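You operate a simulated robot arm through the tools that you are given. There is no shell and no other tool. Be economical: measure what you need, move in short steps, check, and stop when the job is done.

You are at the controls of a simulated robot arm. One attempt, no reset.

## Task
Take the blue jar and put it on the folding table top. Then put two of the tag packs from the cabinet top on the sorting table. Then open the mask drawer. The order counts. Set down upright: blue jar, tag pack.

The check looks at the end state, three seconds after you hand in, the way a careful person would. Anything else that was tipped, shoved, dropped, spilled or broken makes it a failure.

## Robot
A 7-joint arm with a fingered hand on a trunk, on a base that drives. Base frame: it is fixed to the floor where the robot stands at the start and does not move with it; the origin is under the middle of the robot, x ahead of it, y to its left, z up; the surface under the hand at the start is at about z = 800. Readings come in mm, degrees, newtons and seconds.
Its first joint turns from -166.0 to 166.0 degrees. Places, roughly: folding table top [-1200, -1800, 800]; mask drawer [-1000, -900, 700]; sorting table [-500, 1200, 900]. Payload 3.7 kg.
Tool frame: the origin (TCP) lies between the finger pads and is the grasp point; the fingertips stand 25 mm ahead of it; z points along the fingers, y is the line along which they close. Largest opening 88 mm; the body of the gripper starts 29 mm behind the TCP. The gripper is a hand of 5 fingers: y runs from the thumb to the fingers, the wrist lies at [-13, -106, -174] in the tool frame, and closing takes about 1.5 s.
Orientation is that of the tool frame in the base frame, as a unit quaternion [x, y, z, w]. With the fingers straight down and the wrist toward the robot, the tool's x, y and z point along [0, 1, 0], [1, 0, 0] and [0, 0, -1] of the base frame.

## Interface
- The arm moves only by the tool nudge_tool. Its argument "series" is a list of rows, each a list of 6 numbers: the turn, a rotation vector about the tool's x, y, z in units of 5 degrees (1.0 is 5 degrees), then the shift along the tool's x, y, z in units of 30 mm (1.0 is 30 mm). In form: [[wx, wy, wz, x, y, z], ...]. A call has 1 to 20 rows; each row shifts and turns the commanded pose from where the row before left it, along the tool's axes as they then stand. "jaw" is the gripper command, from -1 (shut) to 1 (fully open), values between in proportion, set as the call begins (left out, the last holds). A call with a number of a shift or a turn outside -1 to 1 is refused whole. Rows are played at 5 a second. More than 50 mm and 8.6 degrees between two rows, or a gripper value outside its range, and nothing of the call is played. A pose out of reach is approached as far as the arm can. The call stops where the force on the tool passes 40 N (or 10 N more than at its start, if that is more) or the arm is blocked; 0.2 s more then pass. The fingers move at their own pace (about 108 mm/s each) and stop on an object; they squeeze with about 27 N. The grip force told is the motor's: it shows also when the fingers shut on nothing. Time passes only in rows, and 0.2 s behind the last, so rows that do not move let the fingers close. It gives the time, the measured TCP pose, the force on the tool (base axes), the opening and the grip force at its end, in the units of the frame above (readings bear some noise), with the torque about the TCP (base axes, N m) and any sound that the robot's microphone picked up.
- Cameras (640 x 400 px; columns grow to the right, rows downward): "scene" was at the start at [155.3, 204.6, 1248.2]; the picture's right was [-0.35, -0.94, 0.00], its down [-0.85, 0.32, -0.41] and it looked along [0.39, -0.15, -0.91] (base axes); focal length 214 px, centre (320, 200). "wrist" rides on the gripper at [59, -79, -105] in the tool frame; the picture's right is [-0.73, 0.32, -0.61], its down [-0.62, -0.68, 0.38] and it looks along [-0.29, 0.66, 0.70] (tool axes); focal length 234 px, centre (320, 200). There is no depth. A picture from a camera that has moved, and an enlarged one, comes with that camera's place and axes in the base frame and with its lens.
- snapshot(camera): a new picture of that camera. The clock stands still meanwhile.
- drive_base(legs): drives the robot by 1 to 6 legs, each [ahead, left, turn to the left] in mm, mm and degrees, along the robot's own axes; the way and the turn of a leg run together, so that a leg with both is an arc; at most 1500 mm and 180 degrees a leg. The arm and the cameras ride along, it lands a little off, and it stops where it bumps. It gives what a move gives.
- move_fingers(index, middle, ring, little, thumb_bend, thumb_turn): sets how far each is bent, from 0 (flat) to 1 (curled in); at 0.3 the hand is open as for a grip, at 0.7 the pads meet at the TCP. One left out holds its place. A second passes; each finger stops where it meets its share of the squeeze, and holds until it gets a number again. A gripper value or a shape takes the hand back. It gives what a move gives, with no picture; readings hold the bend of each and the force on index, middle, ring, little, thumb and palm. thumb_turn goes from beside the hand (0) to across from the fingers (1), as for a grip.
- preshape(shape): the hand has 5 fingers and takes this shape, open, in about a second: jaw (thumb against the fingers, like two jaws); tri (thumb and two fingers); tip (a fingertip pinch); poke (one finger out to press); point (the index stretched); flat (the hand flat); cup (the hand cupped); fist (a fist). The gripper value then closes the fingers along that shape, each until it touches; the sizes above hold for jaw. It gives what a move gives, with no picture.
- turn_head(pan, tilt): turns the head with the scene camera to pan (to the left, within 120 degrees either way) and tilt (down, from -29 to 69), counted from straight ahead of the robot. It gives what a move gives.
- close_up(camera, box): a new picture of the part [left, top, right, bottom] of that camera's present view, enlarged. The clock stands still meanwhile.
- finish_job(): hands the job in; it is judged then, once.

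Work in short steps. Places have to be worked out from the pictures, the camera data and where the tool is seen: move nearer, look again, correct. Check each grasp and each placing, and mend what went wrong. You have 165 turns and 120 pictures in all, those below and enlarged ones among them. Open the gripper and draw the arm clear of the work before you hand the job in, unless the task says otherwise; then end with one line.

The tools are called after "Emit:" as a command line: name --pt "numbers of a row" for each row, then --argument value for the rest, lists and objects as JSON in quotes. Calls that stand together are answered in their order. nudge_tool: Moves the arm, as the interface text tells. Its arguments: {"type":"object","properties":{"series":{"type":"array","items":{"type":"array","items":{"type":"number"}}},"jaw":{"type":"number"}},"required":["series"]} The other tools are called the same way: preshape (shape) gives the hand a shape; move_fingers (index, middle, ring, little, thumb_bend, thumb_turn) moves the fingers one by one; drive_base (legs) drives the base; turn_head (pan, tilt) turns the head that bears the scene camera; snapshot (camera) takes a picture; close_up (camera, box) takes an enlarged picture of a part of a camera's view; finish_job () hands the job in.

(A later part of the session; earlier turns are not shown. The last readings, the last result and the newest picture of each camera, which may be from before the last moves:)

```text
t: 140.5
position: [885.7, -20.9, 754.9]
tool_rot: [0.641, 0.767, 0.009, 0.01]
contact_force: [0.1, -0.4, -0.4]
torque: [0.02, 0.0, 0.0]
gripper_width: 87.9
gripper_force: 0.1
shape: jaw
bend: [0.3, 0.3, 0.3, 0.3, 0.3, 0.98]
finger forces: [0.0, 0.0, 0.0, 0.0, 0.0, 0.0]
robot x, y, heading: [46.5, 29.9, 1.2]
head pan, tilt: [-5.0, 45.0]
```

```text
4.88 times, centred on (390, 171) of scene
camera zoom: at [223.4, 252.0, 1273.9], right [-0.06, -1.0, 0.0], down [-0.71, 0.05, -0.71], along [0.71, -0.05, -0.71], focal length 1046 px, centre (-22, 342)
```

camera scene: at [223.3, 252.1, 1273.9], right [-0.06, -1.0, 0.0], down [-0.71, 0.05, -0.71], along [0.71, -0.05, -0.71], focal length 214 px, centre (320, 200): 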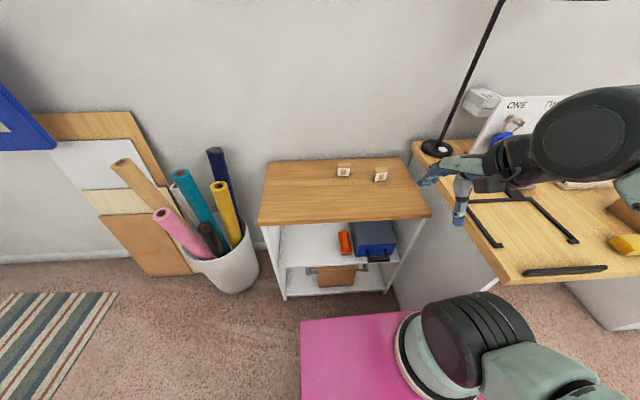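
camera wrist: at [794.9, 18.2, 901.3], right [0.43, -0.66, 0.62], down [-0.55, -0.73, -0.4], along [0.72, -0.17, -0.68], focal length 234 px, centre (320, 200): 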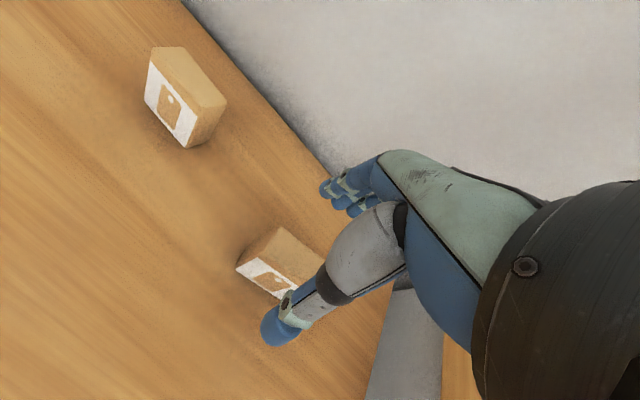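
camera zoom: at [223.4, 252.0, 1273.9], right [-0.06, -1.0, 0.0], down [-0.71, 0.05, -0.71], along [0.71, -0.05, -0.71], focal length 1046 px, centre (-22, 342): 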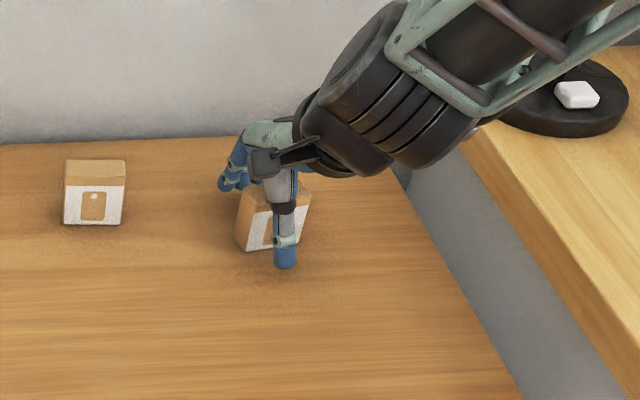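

Straddling well. I'll close and lift a little.

Emit:
nudge_tool --pt "0 0 0 0 0 0" --pt "0 0 0 0 0 0" --pt "0 0 0 0 0 0" --pt "0 0 0 0 0 0" --pt "0 0 0 0 0 0" --pt "0 0 0 0 0 0" --pt "0 0 0 0 0 0" --pt "0 0 0 0 0 0" --jaw -1

Emit:
nudge_tool --pt "0 0 0 0 0 -0.4" --pt "0 0 0 0 0 -0.8" --pt "0 0 0 0 0 -1" --pt "0 0 0 0 0 0"

Emit:
close_up --camera "scene" --box '[330, 130, 450, 212]'

Emit:
snapshot --camera "wrist"

```text
t: 142.3
position: [884.0, -19.9, 755.3]
tool_rot: [0.641, 0.767, 0.007, 0.01]
contact_force: [0.4, 0.7, 0.5]
torque: [-0.02, 0.0, -0.03]
gripper_width: 18.9
gripper_force: 27.2
shape: jaw
bend: [0.74, 0.59, 0.6, 0.63, 0.75, 1.0]
finger forces: [14.3, 6.9, 2.9, 0.1, 24.0, 0.0]
robot x, y, heading: [50.7, 29.0, 1.4]
head pan, tilt: [-5.0, 45.0]
```

```text
t: 143.3
position: [883.8, -20.7, 820.3]
tool_rot: [0.641, 0.767, 0.008, 0.009]
contact_force: [0.2, -0.2, -0.7]
torque: [0.0, -0.01, 0.0]
gripper_width: 18.7
gripper_force: 27.3
shape: jaw
bend: [0.74, 0.59, 0.61, 0.63, 0.75, 1.0]
finger forces: [14.5, 6.7, 2.9, 0.1, 24.0, 0.1]
robot x, y, heading: [47.0, 26.6, 1.3]
head pan, tilt: [-5.0, 45.0]
```

```text
4.88 times, centred on (390, 171) of scene
camera zoom: at [223.4, 252.0, 1273.9], right [-0.06, -1.0, 0.0], down [-0.71, 0.05, -0.71], along [0.71, -0.05, -0.71], focal length 1046 px, centre (-22, 342)
```

zoom: 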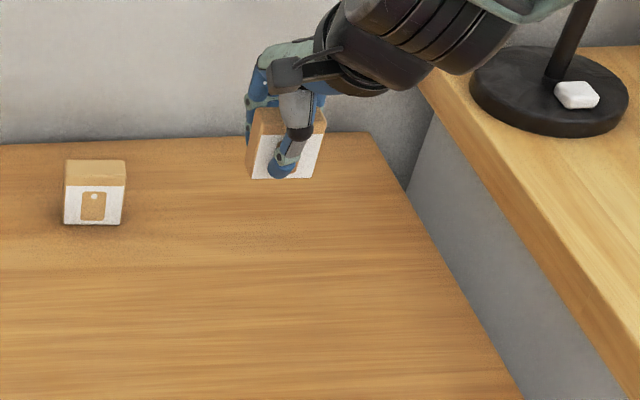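

```text
52 pictures are left
camera wrist: at [793.2, 24.5, 923.9], right [0.43, -0.66, 0.62], down [-0.55, -0.73, -0.4], along [0.72, -0.17, -0.68], focal length 234 px, centre (320, 200)
```

wrist: 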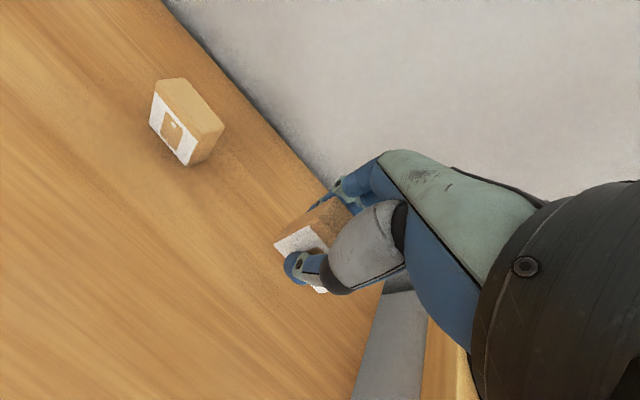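

P3 is held upright. I'll raise, retract and drive the same route to the sorting table.

Emit:
nudge_tool --pt "0 0 0 0 0 -1" --pt "0 0 0 0 0 -1" --pt "0 0 0 0 0 -1" --pt "0 0 0 0 0 -1" --pt "0 0 0 0 0 -1" --pt "0 0 0 0 0 -1" --pt "0 0 0 0 0 -1" --pt "0 0 0 0 -1 0" --pt "0 0 0 0 -1 0" --pt "0 0 0 0 -1 0" --pt "0 0 0 0 -1 0" --pt "0 0 0 0 -1 0" --pt "0 0 0 0 -1 0" --pt "0 0 0 0 -1 0" --pt "0 0 0 0 -1 0" --pt "0 0 0 0 -1 0" --pt "0 0 0 0 -1 0" --pt "0 0 0 0 -1 0" --pt "0 0 0 0 -1 0" --pt "0 0 0 0 -1 0"

Emit:
drive_base --legs '[[0, 310, 0], [0, 0, 89], [0, -130, 0], [560, 0, 0], [0, 0, 72]]'

Emit:
turn_head --pan 0 --tilt 40

Emit:
snapshot --camera "scene"

```text
t: 147.5
position: [494.0, -89.2, 1020.5]
tool_rot: [0.642, 0.767, 0.009, 0.009]
contact_force: [-0.1, 0.2, -1.1]
torque: [0.0, -0.01, -0.02]
gripper_width: 18.9
gripper_force: 26.9
shape: jaw
bend: [0.74, 0.59, 0.61, 0.63, 0.75, 1.0]
finger forces: [14.8, 6.6, 2.7, 0.0, 24.2, 0.1]
robot x, y, heading: [49.3, 28.0, 1.3]
head pan, tilt: [-5.0, 45.0]
```

```text
t: 160.3
position: [-215.2, 1167.0, 1020.9]
tool_rot: [-0.655, 0.755, 0.011, -0.008]
contact_force: [0.1, -0.5, -0.3]
torque: [0.02, 0.01, 0.02]
gripper_width: 18.8
gripper_force: 26.9
shape: jaw
bend: [0.74, 0.59, 0.61, 0.63, 0.76, 1.0]
finger forces: [14.5, 6.5, 2.7, 0.1, 23.8, 0.0]
robot x, y, heading: [171.7, 918.5, 162.9]
head pan, tilt: [-5.0, 45.0]
```

```text
t: 160.9
position: [-214.5, 1167.7, 1020.6]
tool_rot: [-0.655, 0.756, 0.011, -0.008]
contact_force: [0.1, -0.2, -0.3]
torque: [-0.01, -0.01, 0.0]
gripper_width: 18.7
gripper_force: 27.5
shape: jaw
bend: [0.74, 0.59, 0.61, 0.63, 0.76, 1.0]
finger forces: [14.4, 6.5, 2.8, 0.1, 23.9, 0.0]
robot x, y, heading: [175.7, 914.6, 163.0]
head pan, tilt: [0.0, 40.0]
```

```text
51 pictures are left
camera scene: at [-71.7, 754.0, 1281.1], right [0.29, 0.96, 0.0], down [0.61, -0.19, -0.77], along [-0.73, 0.23, -0.64], focal length 214 px, centre (320, 200)
```

scene: 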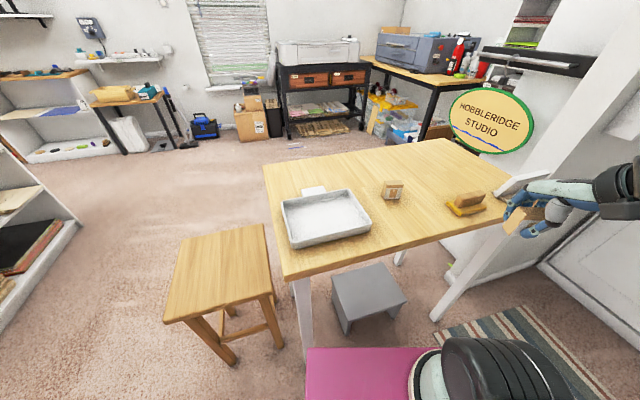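

I'll extend to (-560, 1175), between the first pack and the brush but further back.

Emit:
nudge_tool --pt "0 0 0 0.12 1 0" --pt "0 0 0 0.12 1 0" --pt "0 0 0 0.12 1 0" --pt "0 0 0 0.12 1 0" --pt "0 0 0 0.12 1 0" --pt "0 0 0 0.12 1 0" --pt "0 0 0 0.12 1 0" --pt "0 0 0 0.12 1 0" --pt "0 0 0 0.12 1 0" --pt "0 0 0 0.12 1 0" --pt "0 0 0 0.12 1 0" --pt "0 0 0 0.12 0.5 0" --pt "0 0 0 0 0 1" --pt "0 0 0 0 0 1"

Emit:
close_up --camera "scene" --box '[340, 100, 500, 220]'

Emit:
snapshot --camera "wrist"

```text
t: 163.9
position: [-563.5, 1173.0, 968.1]
tool_rot: [-0.655, 0.756, 0.011, -0.007]
contact_force: [1.0, 0.1, -0.2]
torque: [0.0, -0.02, -0.05]
gripper_width: 18.4
gripper_force: 27.1
shape: jaw
bend: [0.74, 0.59, 0.62, 0.63, 0.76, 1.0]
finger forces: [14.7, 6.4, 2.6, 0.0, 23.8, 0.0]
robot x, y, heading: [169.5, 913.0, 163.0]
head pan, tilt: [0.0, 40.0]
```

```text
3.33 times, centred on (420, 160) of scene
camera zoom: at [-71.7, 753.9, 1281.1], right [0.29, 0.96, 0.0], down [0.61, -0.19, -0.77], along [-0.73, 0.23, -0.64], focal length 715 px, centre (-13, 333)
```

zoom: 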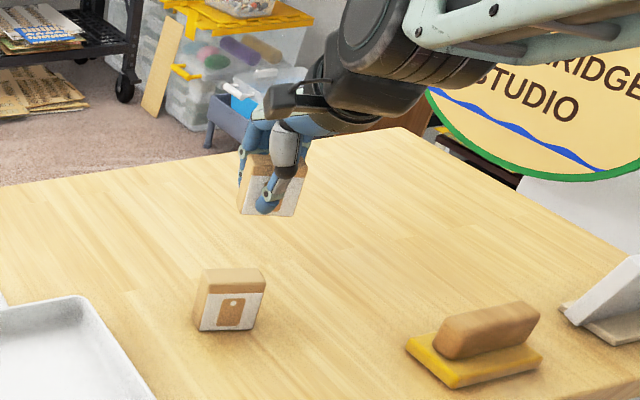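

```text
49 pictures are left
camera wrist: at [-490.5, 1102.8, 1071.2], right [-0.2, 0.76, 0.62], down [0.75, 0.52, -0.4], along [-0.63, 0.39, -0.68], focal length 234 px, centre (320, 200)
```

wrist: 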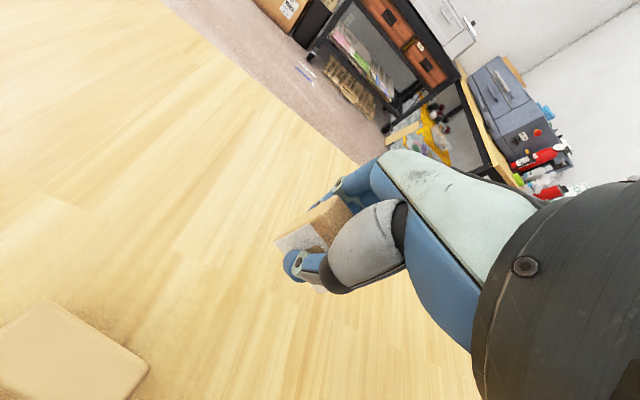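

Clear. I'll descend to about 917, then take small steps to contact.

Emit:
nudge_tool --pt "0 0 0 0 0 0.7" --pt "0 0 0 0 0 0.6" --pt "0 0 0 0 0 0.3" --pt "0 0 0 0 0 0.1" --pt "0 0 0 0 0 0.07" --pt "0 0 0 0 0 0.06" --pt "0 0 0 0 0 0.05"

```text
t: 165.5
position: [-565.2, 1173.8, 913.7]
tool_rot: [-0.655, 0.755, 0.012, -0.007]
contact_force: [0.5, -0.4, 5.4]
torque: [0.0, 0.0, -0.02]
gripper_width: 18.8
gripper_force: 27.6
shape: jaw
bend: [0.74, 0.59, 0.62, 0.63, 0.76, 1.0]
finger forces: [14.8, 6.9, 3.0, 0.0, 25.2, 0.1]
robot x, y, heading: [173.4, 914.4, 162.8]
head pan, tilt: [0.0, 40.0]
```

Light contact at 5 N. I'll lower 1.5 mm more, then open.

Emit:
nudge_tool --pt "0 0 0 0 0 0.05" --pt "0 0 0 0 0 0"

Emit:
nudge_tool --pt "0 0 0 0 0 0" --pt "0 0 0 0 0 0" --pt "0 0 0 0 0 0" --pt "0 0 0 0 0 0" --pt "0 0 0 0 0 0" --jaw 1

Emit:
close_up --camera "scene" --box '[340, 100, 500, 220]'

```text
t: 166.1
position: [-564.3, 1174.1, 912.2]
tool_rot: [-0.655, 0.755, 0.012, -0.007]
contact_force: [-1.5, -0.9, 18.3]
torque: [0.02, 0.11, 0.04]
gripper_width: 20.1
gripper_force: 26.7
shape: jaw
bend: [0.74, 0.59, 0.62, 0.63, 0.76, 1.0]
finger forces: [16.3, 8.4, 3.7, 0.0, 26.9, 0.0]
robot x, y, heading: [172.2, 913.7, 163.1]
head pan, tilt: [0.0, 40.0]
```

```text
t: 167.3
position: [-564.1, 1174.2, 910.9]
tool_rot: [-0.655, 0.756, 0.01, -0.007]
contact_force: [0.5, -1.0, 0.3]
torque: [0.04, 0.01, 0.02]
gripper_width: 87.6
gripper_force: 0.0
shape: jaw
bend: [0.3, 0.3, 0.3, 0.3, 0.3, 0.98]
finger forces: [0.0, 0.0, 0.0, 0.0, 0.0, 0.0]
robot x, y, heading: [173.7, 914.2, 162.7]
head pan, tilt: [0.0, 40.0]
```

```text
3.33 times, centred on (420, 160) of scene
camera zoom: at [-71.8, 754.0, 1281.1], right [0.29, 0.96, 0.0], down [0.61, -0.19, -0.77], along [-0.73, 0.23, -0.64], focal length 715 px, centre (-13, 333)
```

zoom: 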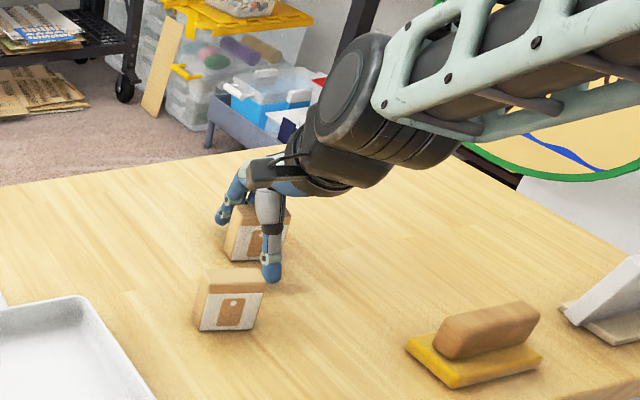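

Released. I'll rise, retract and check.

Emit:
nudge_tool --pt "0 0 0 0 0 -0.5" --pt "0 0 0 0 0 -1" --pt "0 0 0 0 0 -1" --pt "0 0 0 0 0 -1" --pt "0 0 0 0 -1 -0.3" --pt "0 0 0 0 -1 0" --pt "0 0 0 0 -1 0" --pt "0 0 0 0 -1 0" --pt "0 0 0 0 -1 0" --pt "0 0 0 0 -1 0" --pt "0 0 0 0 -1 0" --pt "0 0 0 0 -1 0" --pt "0 0 0 0 -1 0" --pt "0 0 0 0 -1 0" --pt "0 0 0 0 -1 0"

Emit:
close_up --camera "scene" --box '[340, 100, 500, 220]'

```text
t: 170.5
position: [-233.9, 1126.0, 1018.7]
tool_rot: [-0.654, 0.756, 0.012, -0.007]
contact_force: [0.0, -0.1, 1.0]
torque: [-0.01, 0.0, 0.0]
gripper_width: 87.9
gripper_force: 0.1
shape: jaw
bend: [0.3, 0.3, 0.3, 0.3, 0.3, 0.98]
finger forces: [0.0, 0.0, 0.1, 0.0, 0.1, 0.0]
robot x, y, heading: [167.7, 911.0, 162.9]
head pan, tilt: [0.0, 40.0]
```

```text
3.33 times, centred on (420, 160) of scene
camera zoom: at [-71.8, 754.0, 1281.1], right [0.29, 0.96, 0.0], down [0.61, -0.19, -0.77], along [-0.73, 0.23, -0.64], focal length 715 px, centre (-13, 333)
```

zoom: 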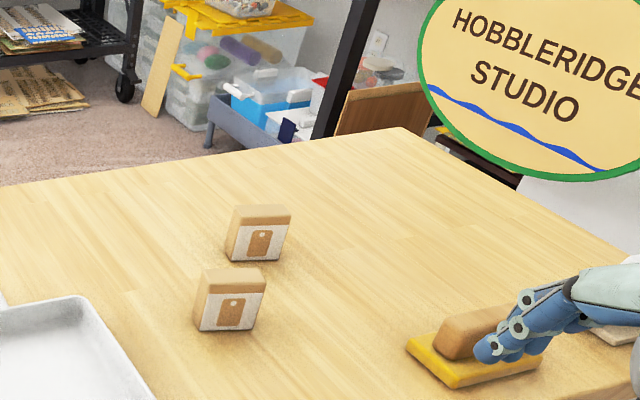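

Both packs stand upright on the sorting table. Now to the island: I back away, turn to face -y, and drive to the near side of the drawers, avoiding the stool.

Emit:
drive_base --legs '[[0, 0, -73], [-600, 0, 0], [0, 120, 0], [0, 0, 180], [450, 0, 0]]'

Emit:
turn_head --pan -40 --tilt 35

Emit:
snapshot --camera "scene"

```text
t: 187.6
position: [-26.3, -604.3, 1018.7]
tool_rot: [0.997, 0.077, -0.001, 0.013]
contact_force: [1.0, 0.7, 0.2]
torque: [-0.02, 0.02, 0.03]
gripper_width: 87.8
gripper_force: 0.0
shape: jaw
bend: [0.3, 0.3, 0.3, 0.3, 0.3, 0.98]
finger forces: [0.1, 0.0, 0.1, 0.2, 0.0, 0.1]
robot x, y, heading: [59.2, -156.0, -90.1]
head pan, tilt: [0.0, 40.0]
```

```text
t: 188.6
position: [-26.2, -603.2, 1018.3]
tool_rot: [0.997, 0.076, -0.001, 0.013]
contact_force: [0.9, -0.4, 0.7]
torque: [0.0, -0.01, 0.02]
gripper_width: 87.7
gripper_force: 0.1
shape: jaw
bend: [0.3, 0.3, 0.3, 0.3, 0.3, 0.98]
finger forces: [0.0, 0.0, 0.0, 0.0, 0.1, 0.0]
robot x, y, heading: [58.0, -152.3, -90.0]
head pan, tilt: [-40.0, 35.0]
```

```text
46 pictures are left
camera scene: at [226.0, -319.8, 1288.7], right [-0.77, 0.64, 0.0], down [0.37, 0.44, -0.82], along [-0.53, -0.63, -0.57], focal length 214 px, centre (320, 200)
```

scene: 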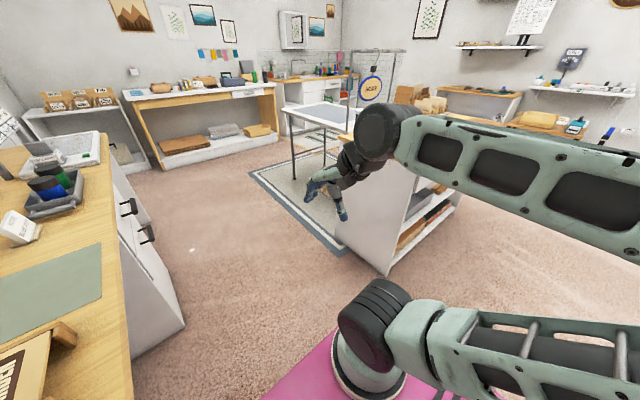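

I'll sidestep right ~800 mm and look at the drawers head-on.

Emit:
drive_base --legs '[[0, -850, 0]]'

Emit:
turn_head --pan -10 --tilt 45

Emit:
snapshot --camera "scene"

Emit:
snapshot --camera "wrist"

```text
t: 193.0
position: [-844.0, -602.3, 1017.9]
tool_rot: [0.997, 0.077, -0.001, 0.013]
contact_force: [0.1, -0.1, 0.4]
torque: [-0.01, 0.02, -0.02]
gripper_width: 87.6
gripper_force: 0.1
shape: jaw
bend: [0.3, 0.3, 0.3, 0.3, 0.3, 0.98]
finger forces: [0.1, 0.0, 0.0, 0.1, 0.1, 0.1]
robot x, y, heading: [-757.9, -153.1, -90.0]
head pan, tilt: [-40.0, 35.0]
```

```text
t: 193.9
position: [-844.0, -602.6, 1018.8]
tool_rot: [0.997, 0.077, -0.001, 0.014]
contact_force: [-0.1, -0.4, -0.1]
torque: [-0.01, -0.03, 0.0]
gripper_width: 87.7
gripper_force: 0.1
shape: jaw
bend: [0.3, 0.3, 0.3, 0.3, 0.3, 0.98]
finger forces: [0.1, 0.1, 0.0, 0.0, 0.0, 0.0]
robot x, y, heading: [-760.4, -150.8, -90.1]
head pan, tilt: [-10.0, 45.0]
```

```text
45 pictures are left
camera scene: at [-550.3, -331.2, 1273.9], right [-0.98, 0.17, 0.0], down [0.12, 0.7, -0.71], along [-0.12, -0.7, -0.71], focal length 214 px, centre (320, 200)
```

scene: 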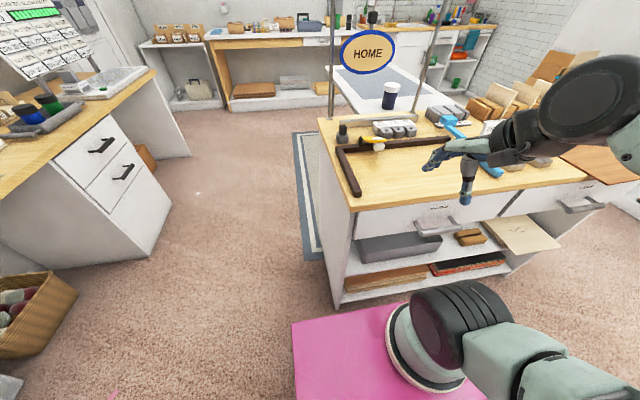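

```text
44 pictures are left
camera wrist: at [-797.7, -513.1, 1121.1], right [-0.67, -0.42, 0.62], down [-0.72, 0.57, -0.4], along [-0.18, -0.71, -0.68], focal length 234 px, centre (320, 200)
```

wrist: 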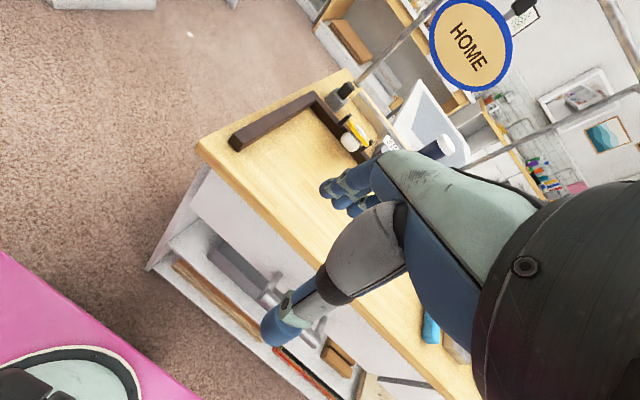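

The jar is still upright in the background. I'll zoom in on the drawers to read the labels and see the handles.

Emit:
close_up --camera "scene" --box '[330, 170, 640, 300]'

Emit:
close_up --camera "scene" --box '[400, 195, 480, 245]'

```text
2.06 times, centred on (485, 235) of scene
camera zoom: at [-550.3, -331.2, 1273.9], right [-0.98, 0.17, 0.0], down [0.12, 0.7, -0.71], along [-0.12, -0.7, -0.71], focal length 443 px, centre (-21, 128)
```

zoom: 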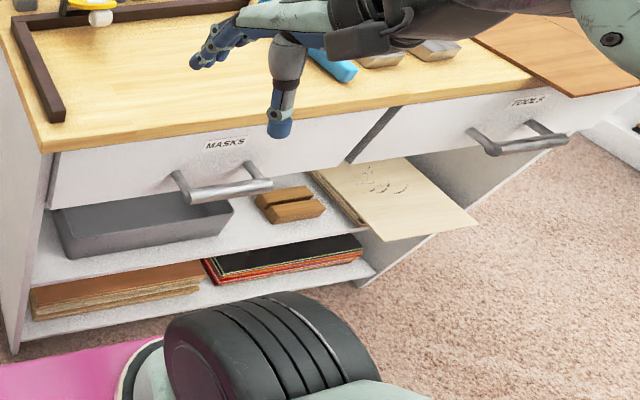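

```text
8.00 times, centred on (440, 220) of scene
camera zoom: at [-550.3, -331.2, 1273.9], right [-0.98, 0.17, 0.0], down [0.12, 0.7, -0.71], along [-0.12, -0.7, -0.71], focal length 1716 px, centre (-640, 40)
```

zoom: 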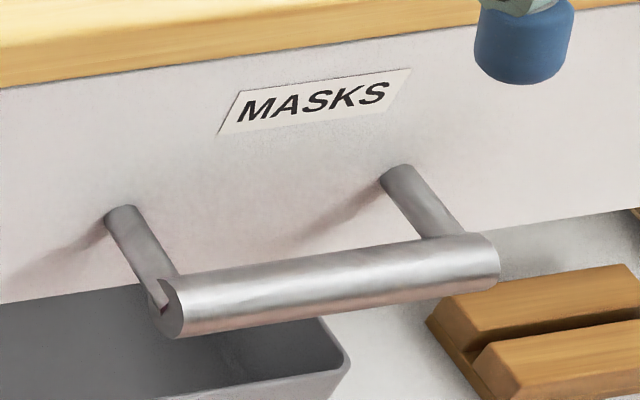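

The MASKS drawer has a horizontal bar handle at about x -945..-1091, y≈-690, z≈697, standing 50 mm off the face. I'll shift the base left so my shoulder stays clear of the opening drawer, then tilt the hand 45° forward with a half-open jaw.

Emit:
drive_base --legs '[[0, 200, 0]]'

Emit:
nudge_tool --pt "0 0 0.88 -1 0 0" --pt "0 0 0.88 -1 0 0" --pt "0 0 0 -1 0 0" --pt "0 0 0 -1 0 0" --pt "0 0 0 -1 0 0" --pt "0 0 0 -1 0 0" --pt "0 0 0 -1 0 0" --pt "0 0 0 -1 0 0" --pt "-1 0 0 -1 0 0" --pt "-1 0 0 -1 0 0" --pt "-1 0 0 -1 0 0" --pt "-1 0 0 -1 0 0" --pt "-1 0 0 0 0 0" --pt "-1 0 0 0 0 0" --pt "-1 0 0 0 0 0" --pt "-1 0 0 0 0 0" --pt "-1 0 0 0 0 0" --jaw 0.2

Emit:
turn_head --pan -30 --tilt 40

Emit:
snapshot --camera "scene"

Emit:
snapshot --camera "wrist"

```text
t: 195.6
position: [-643.3, -603.8, 1017.8]
tool_rot: [0.997, 0.077, -0.001, 0.013]
contact_force: [0.0, -0.2, -0.8]
torque: [-0.01, -0.03, -0.01]
gripper_width: 87.9
gripper_force: 0.1
shape: jaw
bend: [0.3, 0.3, 0.3, 0.3, 0.3, 0.98]
finger forces: [0.0, 0.0, 0.1, 0.1, 0.0, 0.0]
robot x, y, heading: [-561.1, -152.6, -89.9]
head pan, tilt: [-10.0, 45.0]
```

```text
t: 199.2
position: [-1003.4, -610.1, 1017.7]
tool_rot: [0.919, 0.001, 0.001, 0.395]
contact_force: [-0.5, 0.0, 0.0]
torque: [-0.01, -0.01, -0.04]
gripper_width: 53.1
gripper_force: 0.0
shape: jaw
bend: [0.29, 0.4, 0.37, 0.43, 0.64, 1.0]
finger forces: [0.0, 0.0, 0.0, 0.0, 0.0, 0.1]
robot x, y, heading: [-556.6, -154.2, -89.9]
head pan, tilt: [-10.0, 45.0]
```

```text
t: 200.0
position: [-1002.9, -611.1, 1017.8]
tool_rot: [0.919, 0.0, 0.0, 0.394]
contact_force: [1.0, 0.3, 0.5]
torque: [-0.01, 0.02, 0.01]
gripper_width: 53.3
gripper_force: 0.2
shape: jaw
bend: [0.29, 0.4, 0.37, 0.43, 0.64, 1.0]
finger forces: [0.1, 0.0, 0.0, 0.0, 0.0, 0.0]
robot x, y, heading: [-562.0, -153.8, -90.0]
head pan, tilt: [-30.0, 40.0]
```

```text
41 pictures are left
camera scene: at [-378.0, -325.3, 1281.1], right [-0.87, 0.5, 0.0], down [0.32, 0.56, -0.77], along [-0.38, -0.66, -0.64], focal length 214 px, centre (320, 200)
```

scene: 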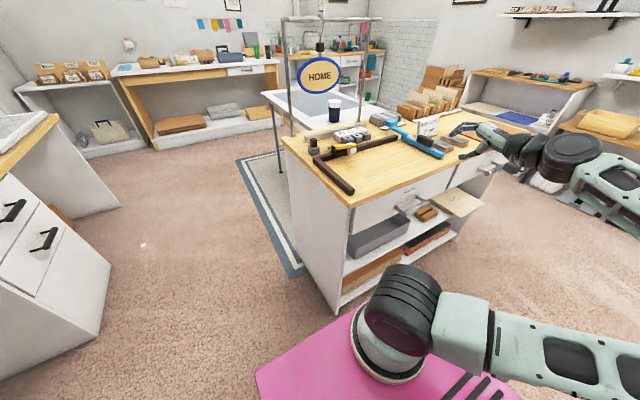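

```text
40 pictures are left
camera wrist: at [-944.2, -480.0, 1034.0], right [-0.73, 0.22, 0.65], down [-0.62, 0.19, -0.76], along [-0.29, -0.96, 0.0], focal length 234 px, centre (320, 200)
```

wrist: 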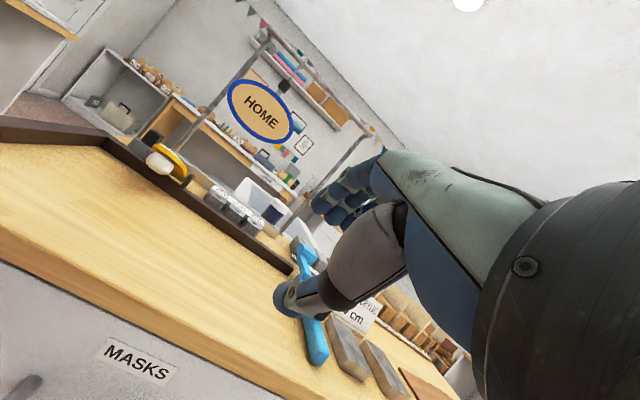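

The hand is tilted ~46°. I'll set the fingers explicitly to a moderate opening and descend to a pre-grasp point in front of and above the bar.

Emit:
move_fingers --index 0.45 --middle 0.45 --ring 0.45 --little 0.45 --thumb_bend 0.4

Emit:
nudge_tool --pt "0 0 0 -0.5 -0.66 0.77" --pt "0 0 0 0 -0.66 0.77" --pt "0 0 0 0 -0.66 0.77" --pt "0 0 0 0 -0.66 0.77" --pt "0 0 0 0 -0.66 0.77" --pt "0 0 0 0 -0.66 0.77" --pt "0 0 0 0 -0.66 0.77" --pt "0 0 0 0 -0.66 0.77" --pt "0 0 0 0 -0.66 0.77"

Emit:
close_up --camera "scene" --box '[360, 150, 520, 250]'

Emit:
snapshot --camera "wrist"

```text
t: 201.0
position: [-1004.1, -610.4, 1019.3]
tool_rot: [0.919, 0.0, 0.0, 0.395]
contact_force: [0.3, 0.0, -0.6]
torque: [0.01, -0.04, 0.01]
gripper_width: 57.5
gripper_force: 0.1
shape: fingers
bend: [0.45, 0.45, 0.45, 0.45, 0.4, 1.0]
finger forces: [0.0, 0.0, 0.0, 0.0, 0.0, 0.0]
robot x, y, heading: [-559.7, -153.2, -90.5]
head pan, tilt: [-30.0, 40.0]
```

```text
t: 203.0
position: [-1015.9, -637.1, 746.7]
tool_rot: [0.919, -0.001, 0.0, 0.393]
contact_force: [-0.3, 0.0, -0.8]
torque: [-0.03, -0.01, -0.01]
gripper_width: 57.7
gripper_force: 0.3
shape: fingers
bend: [0.45, 0.45, 0.45, 0.45, 0.4, 1.0]
finger forces: [0.0, 0.0, 0.3, 0.1, 0.1, 0.0]
robot x, y, heading: [-557.0, -153.4, -90.2]
head pan, tilt: [-30.0, 40.0]
```

```text
4.00 times, centred on (440, 200) of scene
camera zoom: at [-378.1, -325.3, 1281.1], right [-0.87, 0.5, 0.0], down [0.32, 0.56, -0.77], along [-0.38, -0.66, -0.64], focal length 858 px, centre (-160, 200)
```

zoom: 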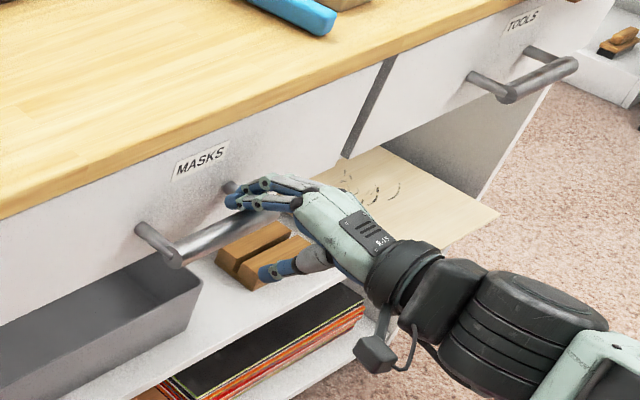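

```text
38 pictures are left
camera wrist: at [-957.5, -506.9, 761.6], right [-0.73, 0.22, 0.65], down [-0.62, 0.19, -0.76], along [-0.29, -0.96, 0.0], focal length 234 px, centre (320, 200)
```

wrist: 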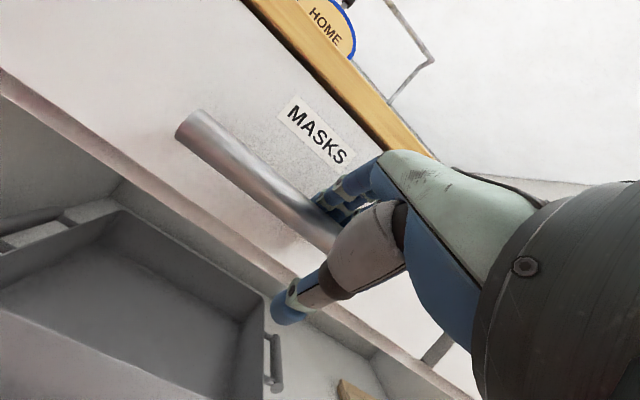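

Triangulating from both views, the bar is actually at y≈-655, z≈748, x -906..-1042 (centre -975), and the face is at y≈-702. I'll back off 40 mm, shift to the bar's middle, and look again.

Emit:
nudge_tool --pt "0 0 0 0 0 -0.7" --pt "0 0 0 0 0 -0.7" --pt "0 0 0 0.7 0 0" --pt "0 0 0 0.67 0.2 0"

Emit:
close_up --camera "scene" --box '[360, 150, 520, 250]'

Emit:
snapshot --camera "wrist"

```text
t: 204.0
position: [-976.2, -612.5, 779.8]
tool_rot: [0.919, 0.0, 0.0, 0.395]
contact_force: [0.1, 0.3, 0.1]
torque: [0.04, -0.04, -0.02]
gripper_width: 57.6
gripper_force: 0.1
shape: fingers
bend: [0.45, 0.45, 0.45, 0.45, 0.4, 1.0]
finger forces: [0.0, 0.0, 0.0, 0.1, 0.0, 0.1]
robot x, y, heading: [-562.1, -150.1, -90.1]
head pan, tilt: [-30.0, 40.0]
```

```text
4.00 times, centred on (440, 200) of scene
camera zoom: at [-378.1, -325.3, 1281.1], right [-0.87, 0.5, 0.0], down [0.32, 0.56, -0.77], along [-0.38, -0.66, -0.64], focal length 858 px, centre (-160, 200)
```

zoom: 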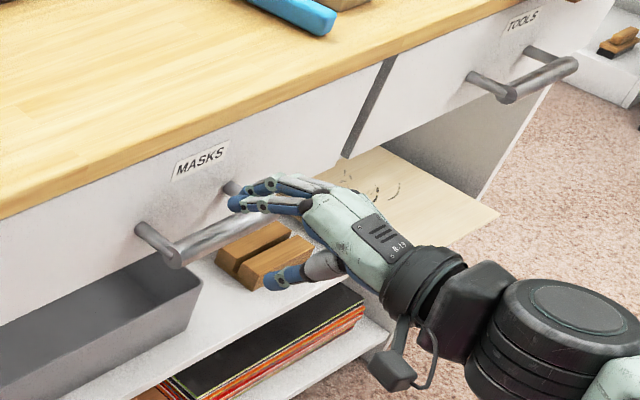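

```text
36 pictures are left
camera wrist: at [-917.1, -480.6, 795.4], right [-0.73, 0.22, 0.65], down [-0.62, 0.19, -0.76], along [-0.29, -0.96, 0.0], focal length 234 px, centre (320, 200)
```

wrist: 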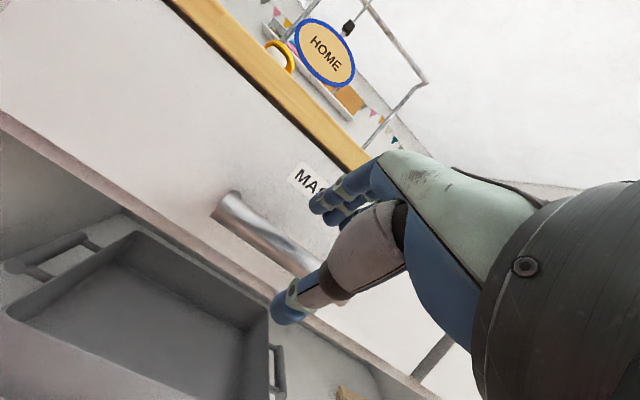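

The second triangulation agrees: the bar is at y≈-657, z≈746. I'll advance ~52 mm along the fingers to bring the bar between thumb and fingers.

Emit:
nudge_tool --pt "0 0 0 -0.1 0.05 0.5" --pt "0 0 0 0 0 0.5" --pt "0 0 0 0 0 0.4" --pt "0 0 0 0 0 0.3"

Emit:
close_up --camera "scene" --box '[380, 170, 480, 240]'

Emit:
snapshot --camera "wrist"

```text
t: 205.0
position: [-980.1, -649.7, 745.5]
tool_rot: [0.919, 0.0, 0.0, 0.395]
contact_force: [-0.5, -0.6, -0.2]
torque: [-0.02, 0.01, 0.0]
gripper_width: 57.6
gripper_force: 0.1
shape: fingers
bend: [0.45, 0.45, 0.45, 0.45, 0.4, 1.0]
finger forces: [0.1, 0.0, 0.0, 0.1, 0.0, 0.0]
robot x, y, heading: [-563.4, -149.0, -90.1]
head pan, tilt: [-30.0, 40.0]
```

```text
5.71 times, centred on (430, 205) of scene
camera zoom: at [-378.1, -325.3, 1281.1], right [-0.87, 0.5, 0.0], down [0.32, 0.56, -0.77], along [-0.38, -0.66, -0.64], focal length 1226 px, centre (-309, 171)
```

zoom: 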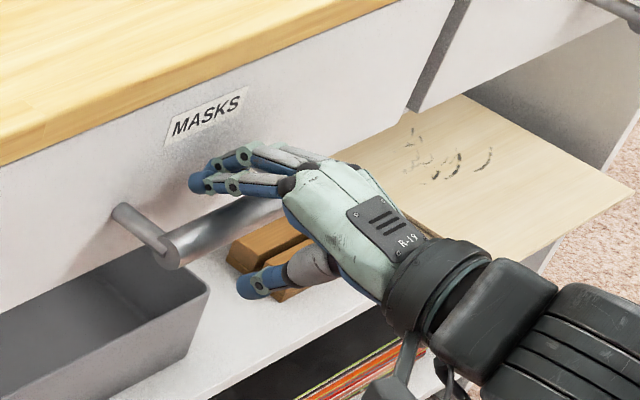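

```text
34 pictures are left
camera wrist: at [-921.3, -518.7, 760.8], right [-0.73, 0.22, 0.65], down [-0.62, 0.19, -0.76], along [-0.29, -0.96, 0.0], focal length 234 px, centre (320, 200)
```

wrist: 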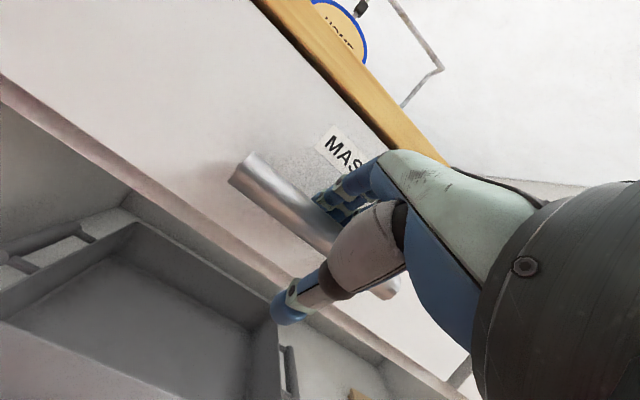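

The bar now passes between the fingers and thumb. I'll close on it.

Emit:
nudge_tool --pt "0 0 0 0 0 0" --pt "0 0 0 0 0 0" --pt "0 0 0 0 0 0" --pt "0 0 0 0 0 0" --pt "0 0 0 0 0 0" --pt "0 0 0 0 0 0" --pt "0 0 0 0 0 0" --pt "0 0 0 0 0 0" --jaw -1

Emit:
close_up --camera "scene" --box '[380, 170, 480, 240]'

```text
t: 206.8
position: [-979.5, -649.7, 745.2]
tool_rot: [0.919, 0.001, 0.001, 0.393]
contact_force: [-0.3, -4.6, -15.5]
torque: [0.1, 0.12, 0.06]
gripper_width: 10.7
gripper_force: 26.8
shape: jaw
bend: [0.74, 0.59, 0.54, 0.48, 0.71, 1.0]
finger forces: [11.4, 4.6, 2.7, 1.7, 28.4, 0.1]
robot x, y, heading: [-560.2, -152.5, -89.9]
head pan, tilt: [-30.0, 40.0]
```

```text
5.71 times, centred on (430, 205) of scene
camera zoom: at [-378.3, -325.7, 1281.1], right [-0.87, 0.5, 0.0], down [0.32, 0.56, -0.77], along [-0.38, -0.66, -0.64], focal length 1226 px, centre (-309, 171)
```

zoom: 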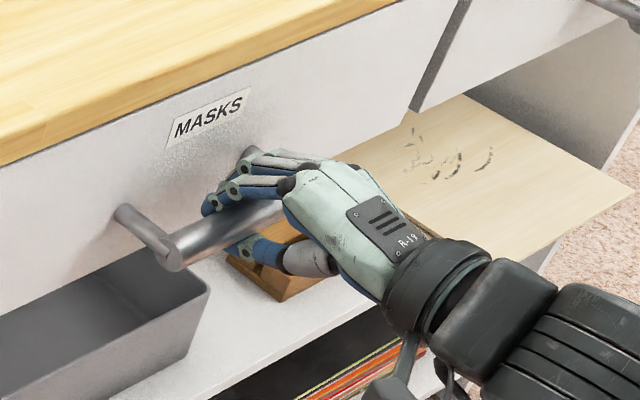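

All fingers touch the bar. I'll pull straight toward +y in small rows.

Emit:
nudge_tool --pt "0 0 0 0 -0.3 -0.31" --pt "0 0 0 0 -0.4 -0.42" --pt "0 0 0 0 -0.46 -0.48" --pt "0 0 0 0 -0.46 -0.48"

Emit:
snapshot --camera "scene"

```text
t: 207.8
position: [-979.9, -580.1, 743.8]
tool_rot: [0.919, 0.0, 0.0, 0.394]
contact_force: [5.0, 1.4, -9.5]
torque: [0.07, 0.1, 0.14]
gripper_width: 10.7
gripper_force: 27.5
shape: jaw
bend: [0.74, 0.6, 0.55, 0.48, 0.71, 1.0]
finger forces: [10.5, 3.8, 2.4, 1.9, 25.6, 0.0]
robot x, y, heading: [-558.1, -152.7, -90.2]
head pan, tilt: [-30.0, 40.0]
```

```text
32 pictures are left
camera scene: at [-378.0, -325.4, 1281.1], right [-0.87, 0.5, 0.0], down [0.32, 0.56, -0.77], along [-0.38, -0.66, -0.64], focal length 214 px, centre (320, 200)
```

scene: 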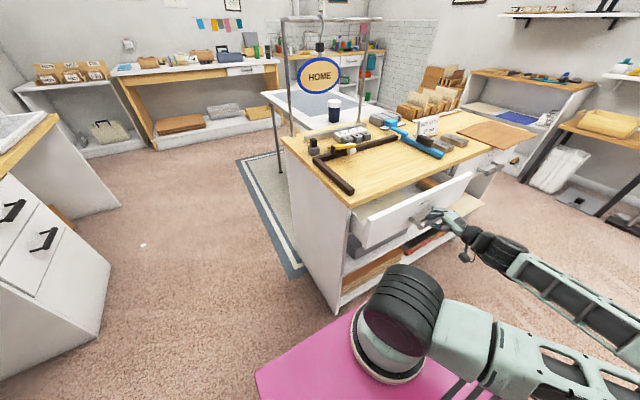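

The drawer is coming out. I'll keep pulling.

Emit:
nudge_tool --pt "0 0 0 0 -0.46 -0.48" --pt "0 0 0 0 -0.46 -0.48" --pt "0 0 0 0 -0.46 -0.48" --pt "0 0 0 0 -0.46 -0.48" --pt "0 0 0 0 -0.46 -0.48"

Emit:
snapshot --camera "scene"

```text
t: 209.0
position: [-980.1, -481.7, 745.0]
tool_rot: [0.919, 0.0, 0.0, 0.394]
contact_force: [-6.2, 0.2, -17.9]
torque: [0.14, 0.07, 0.03]
gripper_width: 10.6
gripper_force: 26.5
shape: jaw
bend: [0.74, 0.6, 0.57, 0.49, 0.71, 1.0]
finger forces: [10.7, 4.1, 2.8, 1.6, 29.6, 0.0]
robot x, y, heading: [-558.4, -155.1, -90.1]
head pan, tilt: [-30.0, 40.0]
```

```text
31 pictures are left
camera scene: at [-378.6, -325.4, 1281.2], right [-0.87, 0.5, 0.0], down [0.32, 0.56, -0.77], along [-0.38, -0.66, -0.64], focal length 214 px, centre (320, 200)
```

scene: 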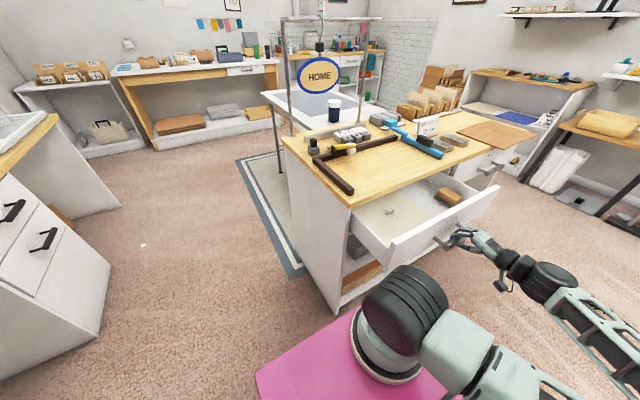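

It's open ~170 mm. I'll check clearance between the drawer corner and my shoulder before pulling more.

Emit:
close_up --camera "scene" --box '[330, 170, 530, 330]'

Emit:
snapshot --camera "wrist"

```text
2.50 times, centred on (430, 250) of scene
camera zoom: at [-378.6, -325.4, 1281.2], right [-0.87, 0.5, 0.0], down [0.32, 0.56, -0.77], along [-0.38, -0.66, -0.64], focal length 536 px, centre (45, 75)
```

zoom: 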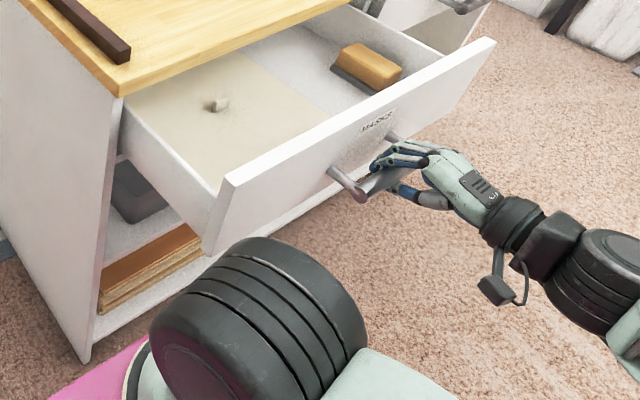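

```text
29 pictures are left
camera wrist: at [-920.6, -350.2, 760.4], right [-0.73, 0.22, 0.65], down [-0.62, 0.19, -0.76], along [-0.29, -0.96, 0.0], focal length 234 px, centre (320, 200)
```

wrist: 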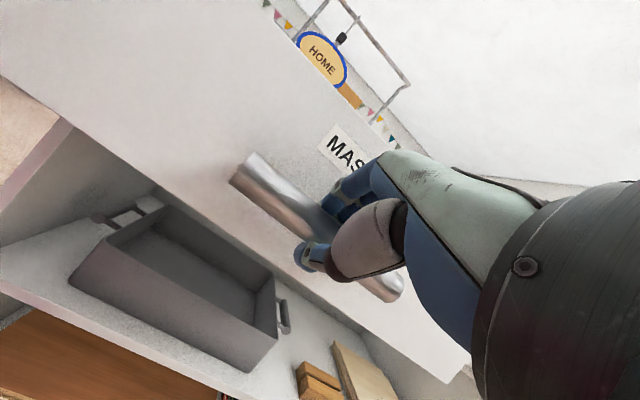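

My shoulder could meet the drawer corner if I pull on. I'll release, back the hand off, shift the base left ~180 mm, and regrip.

Emit:
move_fingers --index 0.45 --middle 0.45 --ring 0.45 --little 0.45 --thumb_bend 0.4

Emit:
nudge_tool --pt "0 0 0 0 0 -0.5" --pt "0 0 0 0 0 -1" --pt "0 0 0 0 0 -1"

Emit:
drive_base --legs '[[0, 180, 0]]'

Emit:
snapshot --camera "scene"

```text
t: 210.0
position: [-980.1, -480.2, 746.3]
tool_rot: [0.919, 0.001, 0.001, 0.395]
contact_force: [-0.4, -0.7, -0.1]
torque: [-0.02, 0.02, 0.02]
gripper_width: 57.3
gripper_force: 0.0
shape: fingers
bend: [0.45, 0.45, 0.45, 0.45, 0.4, 1.0]
finger forces: [0.0, 0.0, 0.1, 0.0, 0.0, 0.1]
robot x, y, heading: [-560.4, -154.9, -90.1]
head pan, tilt: [-30.0, 40.0]
```

```text
t: 210.8
position: [-980.1, -427.3, 793.3]
tool_rot: [0.918, 0.001, 0.001, 0.396]
contact_force: [0.9, -1.1, -1.3]
torque: [0.01, 0.01, -0.02]
gripper_width: 57.1
gripper_force: 0.0
shape: fingers
bend: [0.45, 0.45, 0.45, 0.45, 0.4, 1.0]
finger forces: [0.0, 0.0, 0.0, 0.0, 0.1, 0.0]
robot x, y, heading: [-560.0, -153.1, -89.9]
head pan, tilt: [-30.0, 40.0]
```

```text
t: 212.3
position: [-800.2, -426.8, 794.8]
tool_rot: [0.919, -0.002, -0.001, 0.395]
contact_force: [-0.3, -0.6, 0.7]
torque: [0.0, 0.01, 0.01]
gripper_width: 57.2
gripper_force: 0.1
shape: fingers
bend: [0.45, 0.45, 0.45, 0.45, 0.4, 1.0]
finger forces: [0.1, 0.1, 0.1, 0.0, 0.1, 0.0]
robot x, y, heading: [-376.8, -154.6, -90.4]
head pan, tilt: [-30.0, 40.0]
```

```text
28 pictures are left
camera scene: at [-198.1, -326.3, 1281.1], right [-0.86, 0.5, 0.0], down [0.32, 0.56, -0.77], along [-0.39, -0.66, -0.64], focal length 214 px, centre (320, 200)
```

scene: 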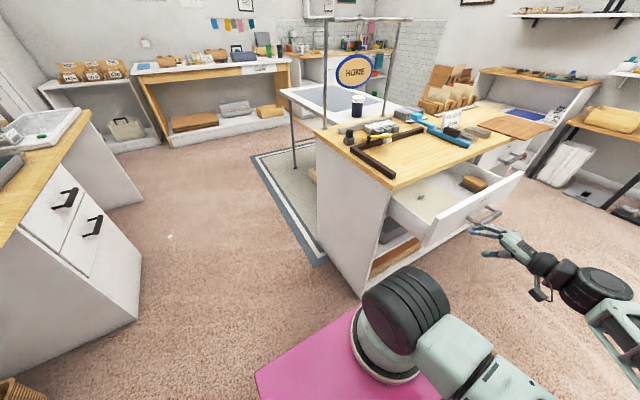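

The drawer stays open and the shoulder is now clear. I'll move the hand back over the handle and re-approach the same way.

Emit:
nudge_tool --pt "0 0 0 -1 0 0" --pt "0 0 0 -1 0 0" --pt "0 0 0 -1 0 0" --pt "0 0 0 -1 0 0" --pt "0 0 0 -1 0 0" --pt "0 0 0 -1 0 0" --pt "0 0 0 0 0 0.5"

Emit:
nudge_tool --pt "0 0 0 0 0 0.5" --pt "0 0 0 0 0 0.5" --pt "0 0 0 0 0 0.5" --pt "0 0 0 0 0 0.45"

Emit:
snapshot --camera "wrist"

Emit:
close_up --camera "scene" --box '[400, 170, 560, 280]'

```text
t: 213.9
position: [-979.8, -436.5, 784.3]
tool_rot: [0.919, -0.001, -0.001, 0.395]
contact_force: [0.1, 0.6, 1.0]
torque: [-0.04, 0.0, -0.01]
gripper_width: 57.4
gripper_force: 0.0
shape: fingers
bend: [0.45, 0.45, 0.45, 0.45, 0.4, 1.0]
finger forces: [0.1, 0.0, 0.0, 0.1, 0.0, 0.0]
robot x, y, heading: [-379.5, -152.8, -90.4]
head pan, tilt: [-30.0, 40.0]
```

```text
t: 214.9
position: [-982.7, -480.6, 744.0]
tool_rot: [0.919, -0.001, -0.001, 0.395]
contact_force: [-0.1, 0.3, -1.0]
torque: [-0.01, 0.0, 0.0]
gripper_width: 57.5
gripper_force: 0.0
shape: fingers
bend: [0.45, 0.45, 0.45, 0.45, 0.4, 1.0]
finger forces: [0.1, 0.1, 0.1, 0.1, 0.1, 0.0]
robot x, y, heading: [-381.5, -150.3, -90.2]
head pan, tilt: [-30.0, 40.0]
```

```text
27 pictures are left
camera wrist: at [-922.3, -349.3, 758.6], right [-0.72, 0.22, 0.65], down [-0.62, 0.19, -0.76], along [-0.29, -0.96, 0.0], focal length 234 px, centre (320, 200)
```

wrist: 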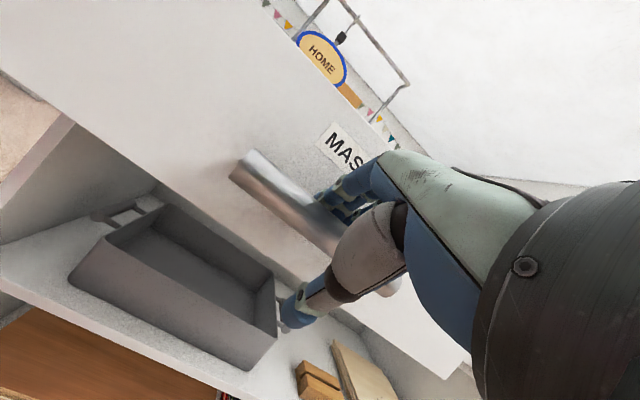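

```text
3.64 times, centred on (480, 225) of scene
camera zoom: at [-198.2, -326.4, 1281.1], right [-0.86, 0.5, 0.0], down [0.32, 0.56, -0.77], along [-0.39, -0.66, -0.64], focal length 780 px, centre (-262, 109)
```

zoom: 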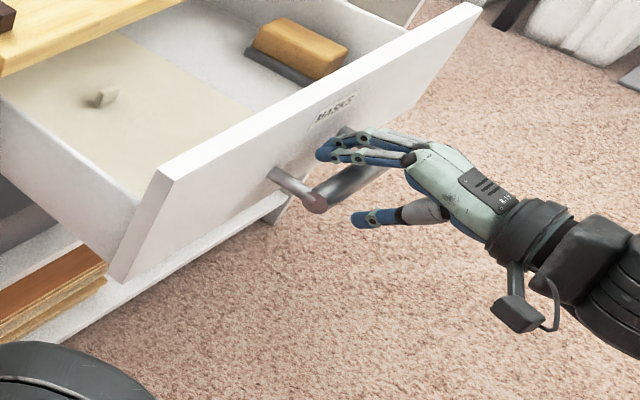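

The bar is between the fingers again, so I'll close and pull further.

Emit:
nudge_tool --pt "0 0 0 0 0 0" --pt "0 0 0 0 0 0" --pt "0 0 0 0 0 0" --pt "0 0 0 0 0 0" --pt "0 0 0 0 0 0" --pt "0 0 0 0 0 0" --pt "0 0 0 0 0 0" --pt "0 0 0 0 0 0" --jaw -1

Emit:
nudge_tool --pt "0 0 0 0 -0.3 -0.31" --pt "0 0 0 0 -0.46 -0.48" --pt "0 0 0 0 -0.46 -0.48" --pt "0 0 0 0 -0.46 -0.48" --pt "0 0 0 0 -0.46 -0.48"

Emit:
snapshot --camera "scene"

```text
t: 216.7
position: [-981.7, -479.3, 742.4]
tool_rot: [0.919, -0.002, -0.001, 0.395]
contact_force: [1.3, -1.6, -17.2]
torque: [0.11, 0.08, 0.12]
gripper_width: 9.7
gripper_force: 26.5
shape: jaw
bend: [0.75, 0.62, 0.58, 0.48, 0.73, 1.0]
finger forces: [10.4, 3.9, 2.7, 1.4, 29.3, 0.1]
robot x, y, heading: [-379.9, -155.9, -90.2]
head pan, tilt: [-30.0, 40.0]
```

```text
t: 217.9
position: [-980.5, -388.4, 742.5]
tool_rot: [0.919, -0.002, -0.001, 0.394]
contact_force: [-5.9, 0.3, -12.4]
torque: [0.1, 0.08, -0.01]
gripper_width: 9.5
gripper_force: 27.1
shape: jaw
bend: [0.75, 0.73, 0.59, 0.49, 0.73, 1.0]
finger forces: [10.1, 3.3, 2.6, 1.7, 26.8, 0.1]
robot x, y, heading: [-380.6, -154.7, -90.3]
head pan, tilt: [-30.0, 40.0]
```

```text
25 pictures are left
camera scene: at [-198.7, -326.4, 1281.2], right [-0.86, 0.5, 0.0], down [0.32, 0.56, -0.77], along [-0.39, -0.66, -0.64], focal length 214 px, centre (320, 200)
```

scene: 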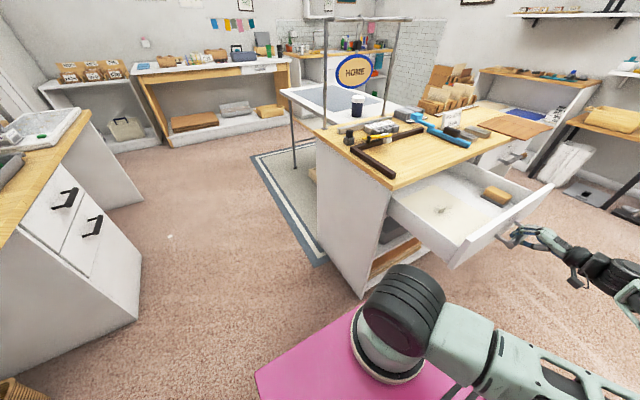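

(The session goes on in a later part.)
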